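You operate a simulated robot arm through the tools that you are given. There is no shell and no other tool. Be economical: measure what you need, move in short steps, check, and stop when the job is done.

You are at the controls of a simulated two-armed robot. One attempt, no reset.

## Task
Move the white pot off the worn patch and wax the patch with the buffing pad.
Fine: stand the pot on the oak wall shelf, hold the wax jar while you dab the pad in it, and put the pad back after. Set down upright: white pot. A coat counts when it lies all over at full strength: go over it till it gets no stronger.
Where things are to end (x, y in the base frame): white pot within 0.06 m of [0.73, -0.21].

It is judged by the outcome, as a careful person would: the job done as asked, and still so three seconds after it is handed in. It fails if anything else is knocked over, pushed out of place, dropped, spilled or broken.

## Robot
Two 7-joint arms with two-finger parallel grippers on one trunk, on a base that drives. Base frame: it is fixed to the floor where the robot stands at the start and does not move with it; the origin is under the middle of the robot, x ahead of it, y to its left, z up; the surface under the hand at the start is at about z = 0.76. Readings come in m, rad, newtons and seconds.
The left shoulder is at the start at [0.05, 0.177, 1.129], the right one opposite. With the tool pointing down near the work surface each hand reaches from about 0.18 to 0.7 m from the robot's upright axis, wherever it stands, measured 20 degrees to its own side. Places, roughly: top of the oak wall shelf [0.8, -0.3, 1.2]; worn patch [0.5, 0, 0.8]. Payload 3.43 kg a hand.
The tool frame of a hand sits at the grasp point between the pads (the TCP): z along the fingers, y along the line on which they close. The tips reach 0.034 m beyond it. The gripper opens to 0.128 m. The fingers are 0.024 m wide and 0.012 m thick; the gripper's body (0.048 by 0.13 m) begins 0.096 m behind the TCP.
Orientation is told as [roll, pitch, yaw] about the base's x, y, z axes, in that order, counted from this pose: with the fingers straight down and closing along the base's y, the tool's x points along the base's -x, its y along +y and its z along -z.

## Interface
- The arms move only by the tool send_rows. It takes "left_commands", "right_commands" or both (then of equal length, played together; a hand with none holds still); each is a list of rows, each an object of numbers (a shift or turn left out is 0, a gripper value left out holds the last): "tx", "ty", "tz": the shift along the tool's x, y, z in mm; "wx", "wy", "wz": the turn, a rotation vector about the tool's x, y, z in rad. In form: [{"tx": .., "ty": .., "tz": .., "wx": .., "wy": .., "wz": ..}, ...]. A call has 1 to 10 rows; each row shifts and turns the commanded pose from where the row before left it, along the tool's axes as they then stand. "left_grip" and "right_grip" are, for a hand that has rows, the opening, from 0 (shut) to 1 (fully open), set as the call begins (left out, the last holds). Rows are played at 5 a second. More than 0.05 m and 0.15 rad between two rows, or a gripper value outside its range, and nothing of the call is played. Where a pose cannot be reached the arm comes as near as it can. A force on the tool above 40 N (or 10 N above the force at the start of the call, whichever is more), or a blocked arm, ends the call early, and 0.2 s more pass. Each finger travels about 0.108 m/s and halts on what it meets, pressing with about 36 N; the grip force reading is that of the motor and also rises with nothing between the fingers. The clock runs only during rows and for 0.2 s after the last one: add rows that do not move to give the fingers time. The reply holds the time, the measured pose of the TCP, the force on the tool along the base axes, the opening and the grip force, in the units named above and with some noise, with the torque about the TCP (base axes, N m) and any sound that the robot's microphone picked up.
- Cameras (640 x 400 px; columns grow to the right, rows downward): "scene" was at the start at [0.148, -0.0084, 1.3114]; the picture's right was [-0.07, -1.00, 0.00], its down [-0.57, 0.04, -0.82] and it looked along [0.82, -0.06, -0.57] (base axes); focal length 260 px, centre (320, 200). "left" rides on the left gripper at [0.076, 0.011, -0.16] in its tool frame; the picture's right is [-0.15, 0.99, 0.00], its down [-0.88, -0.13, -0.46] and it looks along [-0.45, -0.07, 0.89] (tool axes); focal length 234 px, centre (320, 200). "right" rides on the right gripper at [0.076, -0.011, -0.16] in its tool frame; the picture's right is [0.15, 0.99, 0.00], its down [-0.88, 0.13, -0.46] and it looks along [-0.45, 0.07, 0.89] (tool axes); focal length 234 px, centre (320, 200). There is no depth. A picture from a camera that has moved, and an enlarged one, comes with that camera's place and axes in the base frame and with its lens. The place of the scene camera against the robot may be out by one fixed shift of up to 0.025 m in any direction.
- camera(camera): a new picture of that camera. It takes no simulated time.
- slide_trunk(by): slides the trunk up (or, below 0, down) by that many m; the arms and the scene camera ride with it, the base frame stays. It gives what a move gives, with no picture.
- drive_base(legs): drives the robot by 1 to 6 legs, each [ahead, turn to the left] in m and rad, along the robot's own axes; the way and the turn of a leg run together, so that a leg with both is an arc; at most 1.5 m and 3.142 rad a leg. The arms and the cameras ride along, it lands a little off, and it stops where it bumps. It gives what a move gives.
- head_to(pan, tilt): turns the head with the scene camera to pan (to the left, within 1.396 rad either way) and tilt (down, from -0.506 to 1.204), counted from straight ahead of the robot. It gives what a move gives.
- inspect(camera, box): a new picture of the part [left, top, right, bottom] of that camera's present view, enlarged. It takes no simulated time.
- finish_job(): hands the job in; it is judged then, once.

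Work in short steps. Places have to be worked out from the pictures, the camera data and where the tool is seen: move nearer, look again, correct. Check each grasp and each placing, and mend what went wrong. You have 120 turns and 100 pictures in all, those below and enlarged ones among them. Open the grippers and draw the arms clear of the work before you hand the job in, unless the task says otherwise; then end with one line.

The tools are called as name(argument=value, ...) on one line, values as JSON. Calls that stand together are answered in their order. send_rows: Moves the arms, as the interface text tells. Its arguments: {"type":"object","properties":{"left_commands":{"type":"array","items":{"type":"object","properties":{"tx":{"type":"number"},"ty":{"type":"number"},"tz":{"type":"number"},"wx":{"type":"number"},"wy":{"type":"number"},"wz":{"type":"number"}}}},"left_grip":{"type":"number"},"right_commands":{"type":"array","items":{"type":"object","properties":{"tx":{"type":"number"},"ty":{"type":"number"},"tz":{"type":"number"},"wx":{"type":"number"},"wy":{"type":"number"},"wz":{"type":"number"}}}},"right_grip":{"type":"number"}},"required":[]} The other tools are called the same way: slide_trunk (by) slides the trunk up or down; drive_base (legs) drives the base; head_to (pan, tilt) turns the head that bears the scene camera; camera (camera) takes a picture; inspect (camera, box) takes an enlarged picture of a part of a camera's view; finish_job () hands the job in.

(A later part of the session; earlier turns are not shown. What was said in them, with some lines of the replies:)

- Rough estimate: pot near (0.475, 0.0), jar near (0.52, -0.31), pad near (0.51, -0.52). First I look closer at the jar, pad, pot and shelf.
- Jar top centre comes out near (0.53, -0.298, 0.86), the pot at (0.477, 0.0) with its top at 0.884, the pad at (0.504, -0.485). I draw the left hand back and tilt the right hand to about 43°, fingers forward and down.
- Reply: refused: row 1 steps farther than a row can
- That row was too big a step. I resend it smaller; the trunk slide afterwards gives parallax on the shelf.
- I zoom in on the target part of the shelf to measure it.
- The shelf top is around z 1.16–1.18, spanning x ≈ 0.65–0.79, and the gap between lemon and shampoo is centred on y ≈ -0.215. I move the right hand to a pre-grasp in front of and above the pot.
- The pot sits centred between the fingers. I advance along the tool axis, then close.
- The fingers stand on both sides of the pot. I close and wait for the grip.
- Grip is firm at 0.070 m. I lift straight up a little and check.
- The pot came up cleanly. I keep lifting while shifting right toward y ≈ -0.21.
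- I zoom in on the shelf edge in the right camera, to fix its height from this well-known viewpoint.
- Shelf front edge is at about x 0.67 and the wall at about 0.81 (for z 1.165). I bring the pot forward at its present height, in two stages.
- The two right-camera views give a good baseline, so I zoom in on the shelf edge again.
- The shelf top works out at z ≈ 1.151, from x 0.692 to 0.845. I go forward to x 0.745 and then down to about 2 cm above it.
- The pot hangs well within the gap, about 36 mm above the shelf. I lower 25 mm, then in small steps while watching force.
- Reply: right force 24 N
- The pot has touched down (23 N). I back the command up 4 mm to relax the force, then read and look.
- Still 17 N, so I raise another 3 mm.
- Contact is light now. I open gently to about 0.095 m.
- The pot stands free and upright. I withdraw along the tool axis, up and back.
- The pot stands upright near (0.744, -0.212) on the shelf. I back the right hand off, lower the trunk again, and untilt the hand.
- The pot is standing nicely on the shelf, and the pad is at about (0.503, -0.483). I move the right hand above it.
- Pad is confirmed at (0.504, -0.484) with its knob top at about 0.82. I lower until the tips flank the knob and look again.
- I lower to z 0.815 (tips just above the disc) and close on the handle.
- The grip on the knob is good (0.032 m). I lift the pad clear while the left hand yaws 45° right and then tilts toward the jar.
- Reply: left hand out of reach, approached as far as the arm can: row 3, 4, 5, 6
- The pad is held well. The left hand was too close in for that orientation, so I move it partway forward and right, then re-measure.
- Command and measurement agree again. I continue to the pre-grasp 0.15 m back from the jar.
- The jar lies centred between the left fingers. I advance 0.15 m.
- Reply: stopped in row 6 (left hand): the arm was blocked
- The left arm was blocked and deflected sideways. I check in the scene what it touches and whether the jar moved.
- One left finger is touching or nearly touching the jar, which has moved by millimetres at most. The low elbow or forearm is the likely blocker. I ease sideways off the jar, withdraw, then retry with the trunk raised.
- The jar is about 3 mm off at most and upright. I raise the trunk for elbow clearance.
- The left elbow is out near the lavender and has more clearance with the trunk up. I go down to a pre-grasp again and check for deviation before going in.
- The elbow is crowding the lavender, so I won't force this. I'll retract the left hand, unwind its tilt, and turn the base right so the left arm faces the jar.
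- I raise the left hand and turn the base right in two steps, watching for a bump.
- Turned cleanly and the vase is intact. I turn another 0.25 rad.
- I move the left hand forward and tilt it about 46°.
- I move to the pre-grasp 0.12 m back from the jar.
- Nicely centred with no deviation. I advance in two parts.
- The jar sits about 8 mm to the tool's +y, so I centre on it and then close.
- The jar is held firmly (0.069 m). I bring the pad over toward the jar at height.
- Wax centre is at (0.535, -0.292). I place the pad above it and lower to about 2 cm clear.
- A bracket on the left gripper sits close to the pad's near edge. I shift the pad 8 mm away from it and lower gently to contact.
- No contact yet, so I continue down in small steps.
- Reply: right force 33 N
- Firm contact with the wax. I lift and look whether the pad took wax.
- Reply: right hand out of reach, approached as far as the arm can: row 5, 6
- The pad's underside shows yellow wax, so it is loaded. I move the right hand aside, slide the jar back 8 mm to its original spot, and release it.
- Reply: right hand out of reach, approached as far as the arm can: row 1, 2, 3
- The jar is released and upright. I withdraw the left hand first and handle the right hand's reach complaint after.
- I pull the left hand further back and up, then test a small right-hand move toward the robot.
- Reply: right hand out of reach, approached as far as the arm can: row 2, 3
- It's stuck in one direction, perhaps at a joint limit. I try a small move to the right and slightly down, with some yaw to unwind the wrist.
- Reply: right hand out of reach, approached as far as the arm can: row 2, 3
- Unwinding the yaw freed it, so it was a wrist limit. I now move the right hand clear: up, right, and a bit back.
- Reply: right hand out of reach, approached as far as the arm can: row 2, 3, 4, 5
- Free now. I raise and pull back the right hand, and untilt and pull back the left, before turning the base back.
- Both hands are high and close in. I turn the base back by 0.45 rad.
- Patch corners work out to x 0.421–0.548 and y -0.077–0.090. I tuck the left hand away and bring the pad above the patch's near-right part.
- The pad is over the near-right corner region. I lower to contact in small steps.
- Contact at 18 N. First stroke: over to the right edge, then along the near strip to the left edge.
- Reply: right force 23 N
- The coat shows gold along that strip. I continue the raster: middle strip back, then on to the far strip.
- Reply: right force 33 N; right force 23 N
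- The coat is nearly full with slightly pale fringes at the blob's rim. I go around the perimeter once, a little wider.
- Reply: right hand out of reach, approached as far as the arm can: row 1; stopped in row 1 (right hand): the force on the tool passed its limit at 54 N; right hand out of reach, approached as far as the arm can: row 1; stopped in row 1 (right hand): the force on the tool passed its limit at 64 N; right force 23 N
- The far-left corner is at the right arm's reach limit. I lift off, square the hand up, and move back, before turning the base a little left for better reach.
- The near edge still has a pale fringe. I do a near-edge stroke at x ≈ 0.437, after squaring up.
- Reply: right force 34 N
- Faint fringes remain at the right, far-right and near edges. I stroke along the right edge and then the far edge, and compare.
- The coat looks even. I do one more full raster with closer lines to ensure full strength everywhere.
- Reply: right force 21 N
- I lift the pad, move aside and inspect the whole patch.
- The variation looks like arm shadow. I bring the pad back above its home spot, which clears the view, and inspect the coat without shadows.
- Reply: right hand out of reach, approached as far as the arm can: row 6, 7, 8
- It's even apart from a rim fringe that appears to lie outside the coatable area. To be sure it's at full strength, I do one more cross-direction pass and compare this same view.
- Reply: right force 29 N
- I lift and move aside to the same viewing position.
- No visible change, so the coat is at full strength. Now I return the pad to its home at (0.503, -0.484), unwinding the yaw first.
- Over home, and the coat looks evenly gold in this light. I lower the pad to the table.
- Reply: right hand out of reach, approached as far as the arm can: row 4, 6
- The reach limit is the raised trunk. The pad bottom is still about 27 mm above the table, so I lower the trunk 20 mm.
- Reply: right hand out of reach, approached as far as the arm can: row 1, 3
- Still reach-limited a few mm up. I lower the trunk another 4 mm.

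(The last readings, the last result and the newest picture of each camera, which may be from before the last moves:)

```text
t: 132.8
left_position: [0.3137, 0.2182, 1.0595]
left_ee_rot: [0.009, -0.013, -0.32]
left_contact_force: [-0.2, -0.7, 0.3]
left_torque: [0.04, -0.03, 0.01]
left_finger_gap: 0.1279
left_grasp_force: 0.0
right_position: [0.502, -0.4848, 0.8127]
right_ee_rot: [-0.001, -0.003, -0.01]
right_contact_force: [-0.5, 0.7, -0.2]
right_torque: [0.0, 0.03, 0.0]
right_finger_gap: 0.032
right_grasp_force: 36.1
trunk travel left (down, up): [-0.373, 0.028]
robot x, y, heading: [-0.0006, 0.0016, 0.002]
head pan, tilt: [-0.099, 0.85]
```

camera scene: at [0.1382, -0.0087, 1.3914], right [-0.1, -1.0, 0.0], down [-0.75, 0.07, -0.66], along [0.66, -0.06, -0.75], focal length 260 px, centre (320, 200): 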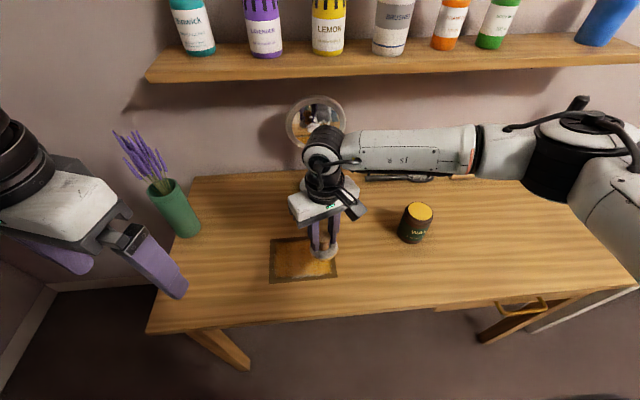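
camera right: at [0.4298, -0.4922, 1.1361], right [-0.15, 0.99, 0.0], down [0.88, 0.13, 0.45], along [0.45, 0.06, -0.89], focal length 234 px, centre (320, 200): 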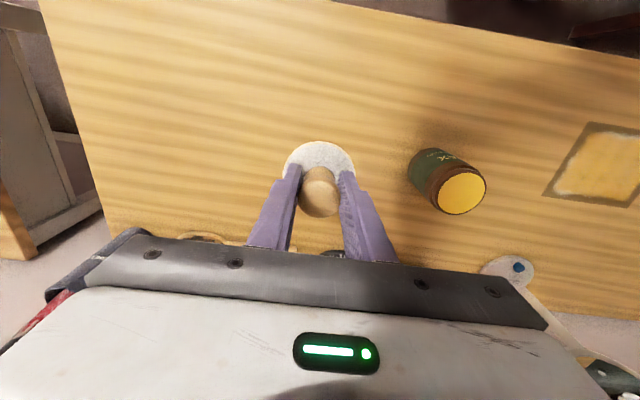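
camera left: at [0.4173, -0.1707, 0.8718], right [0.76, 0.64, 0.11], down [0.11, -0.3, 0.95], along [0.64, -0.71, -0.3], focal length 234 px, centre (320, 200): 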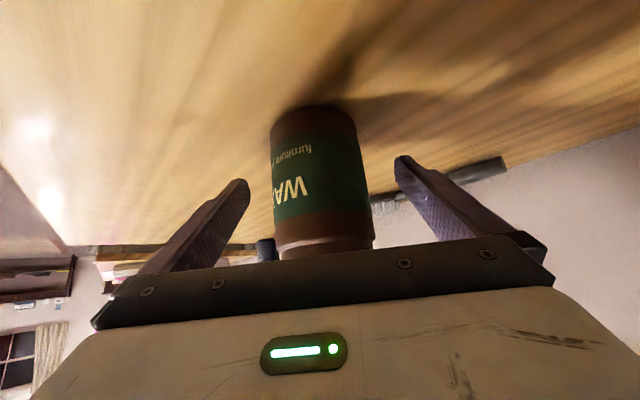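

slide_trunk(by=-0.003)

inspect(camera="scene", box=[420, 150, 580, 270])

```text
t: 133.3
left_position: [0.3133, 0.2186, 1.0556]
left_ee_rot: [0.007, -0.015, -0.319]
left_contact_force: [-1.0, 0.9, 0.7]
left_torque: [-0.04, -0.03, -0.03]
left_finger_gap: 0.1278
left_grasp_force: 0.1
right_position: [0.5005, -0.4838, 0.8117]
right_ee_rot: [-0.003, -0.006, -0.013]
right_contact_force: [-2.4, -1.0, 14.0]
right_torque: [0.01, 0.21, -0.02]
right_finger_gap: 0.032
right_grasp_force: 36.1
trunk travel left (down, up): [-0.37, 0.031]
robot x, y, heading: [-0.002, -0.0023, 0.004]
head pan, tilt: [-0.099, 0.85]
```

```text
3.33 times, centred on (500, 210) of scene
camera zoom: at [0.1366, -0.0084, 1.3618], right [-0.1, -1.0, 0.0], down [-0.75, 0.07, -0.66], along [0.66, -0.06, -0.75], focal length 867 px, centre (-280, 167)
```

zoom: 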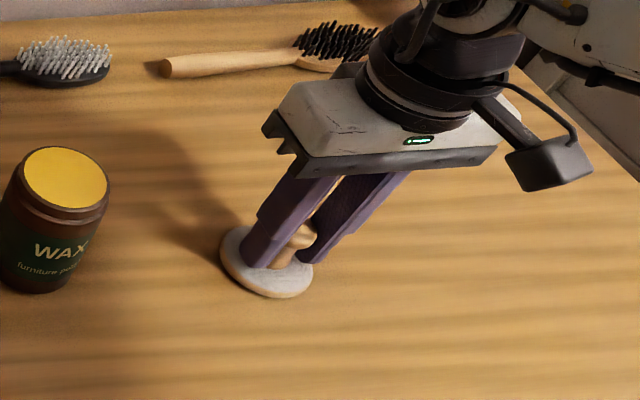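

The pad is down (14 N) at its original spot. I open, then rise straight up.

send_rows(right_commands=[{}, {}, {}, {}], right_grip=0.7)

send_rows(right_commands=[{"tz": -15}, {"tz": -30}, {"tz": -40}, {"tz": -40}, {"tz": -40}, {"tx": 40}, {"tx": 40}, {}])

camera(camera="right")

camera(camera="scene")

```text
t: 134.3
left_position: [0.3134, 0.2188, 1.0556]
left_ee_rot: [0.008, -0.015, -0.319]
left_contact_force: [1.0, -0.2, 0.1]
left_torque: [0.0, 0.02, 0.0]
left_finger_gap: 0.128
left_grasp_force: 0.1
right_position: [0.5016, -0.4849, 0.8093]
right_ee_rot: [-0.002, -0.002, -0.012]
right_contact_force: [-0.3, -0.5, -0.2]
right_torque: [0.0, -0.01, 0.01]
right_finger_gap: 0.0893
right_grasp_force: 0.1
trunk travel left (down, up): [-0.37, 0.031]
robot x, y, heading: [-0.0009, -0.0029, 0.002]
head pan, tilt: [-0.099, 0.85]
```

```text
t: 136.1
left_position: [0.3139, 0.2186, 1.0564]
left_ee_rot: [0.006, -0.013, -0.32]
left_contact_force: [0.4, -0.5, -1.3]
left_torque: [0.0, -0.02, 0.01]
left_finger_gap: 0.128
left_grasp_force: 0.0
right_position: [0.4214, -0.4813, 0.9742]
right_ee_rot: [-0.006, 0.0, -0.013]
right_contact_force: [-0.7, -0.6, -1.4]
right_torque: [-0.02, -0.01, -0.01]
right_finger_gap: 0.0895
right_grasp_force: 0.2
trunk travel left (down, up): [-0.37, 0.031]
robot x, y, heading: [0.0021, 0.0024, -0.001]
head pan, tilt: [-0.099, 0.85]
```

```text
22 pictures are left
camera right: at [0.3462, -0.4914, 1.1328], right [-0.13, 0.99, 0.0], down [0.88, 0.12, 0.46], along [0.45, 0.06, -0.89], focal length 234 px, centre (320, 200)
```

right: 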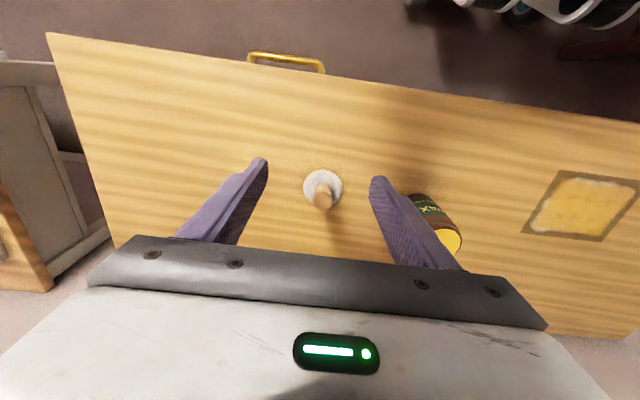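

```text
21 pictures are left
camera scene: at [0.1383, -0.0093, 1.3614], right [-0.1, -1.0, 0.0], down [-0.75, 0.07, -0.66], along [0.66, -0.06, -0.75], focal length 260 px, centre (320, 200)
```

scene: 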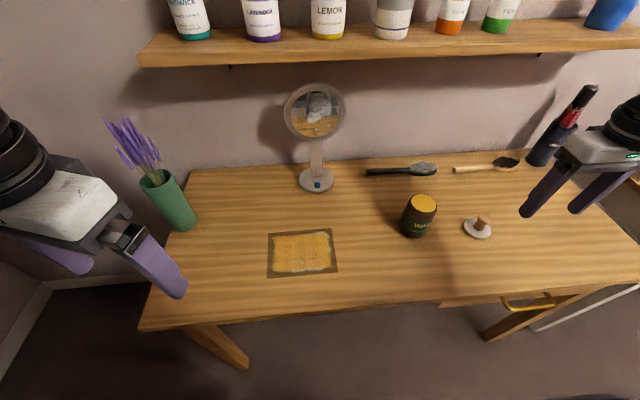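

All is in place and the patch is well lit. One close look at the coat.

inspect(camera="scene", box=[250, 215, 355, 285])

inspect(camera="right", box=[500, 150, 640, 250])

```text
5.71 times, centred on (302, 250) of scene
camera zoom: at [0.1383, -0.0093, 1.3614], right [-0.1, -1.0, 0.0], down [-0.75, 0.07, -0.66], along [0.66, -0.06, -0.75], focal length 1486 px, centre (420, -86)
```

zoom: 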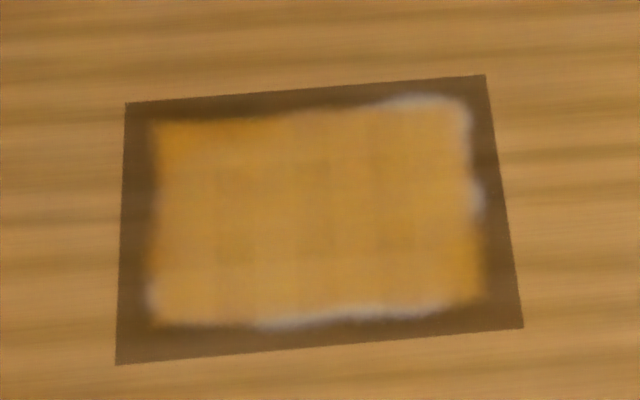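

```text
4.00 times, centred on (570, 200) of right
camera zoom: at [0.3462, -0.4914, 1.1328], right [-0.13, 0.99, 0.0], down [0.88, 0.12, 0.46], along [0.45, 0.06, -0.89], focal length 937 px, centre (-680, 200)
```

zoom: 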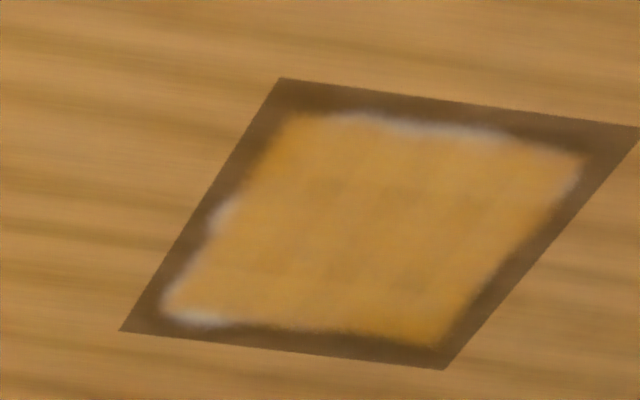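

The coat forms an even rectangle that further passes did not deepen. The pot is upright on the shelf, the jar and pad are back, and both grippers are open and clear, so I hand the job in.

finish_job()

```text
The job is handed in.
```

I handed the job in with the white pot upright on the oak shelf at about (0.744, -0.212). The patch is waxed evenly, apart from a thin pale rim at the edge of the worn area that repeated strokes did not change. A final extra pass made the coat no stronger. I held the wax jar while dabbing the pad, then set the pad back at its original spot. The jar was nudged a few millimetres along the way, so I slid it back to about where it started.
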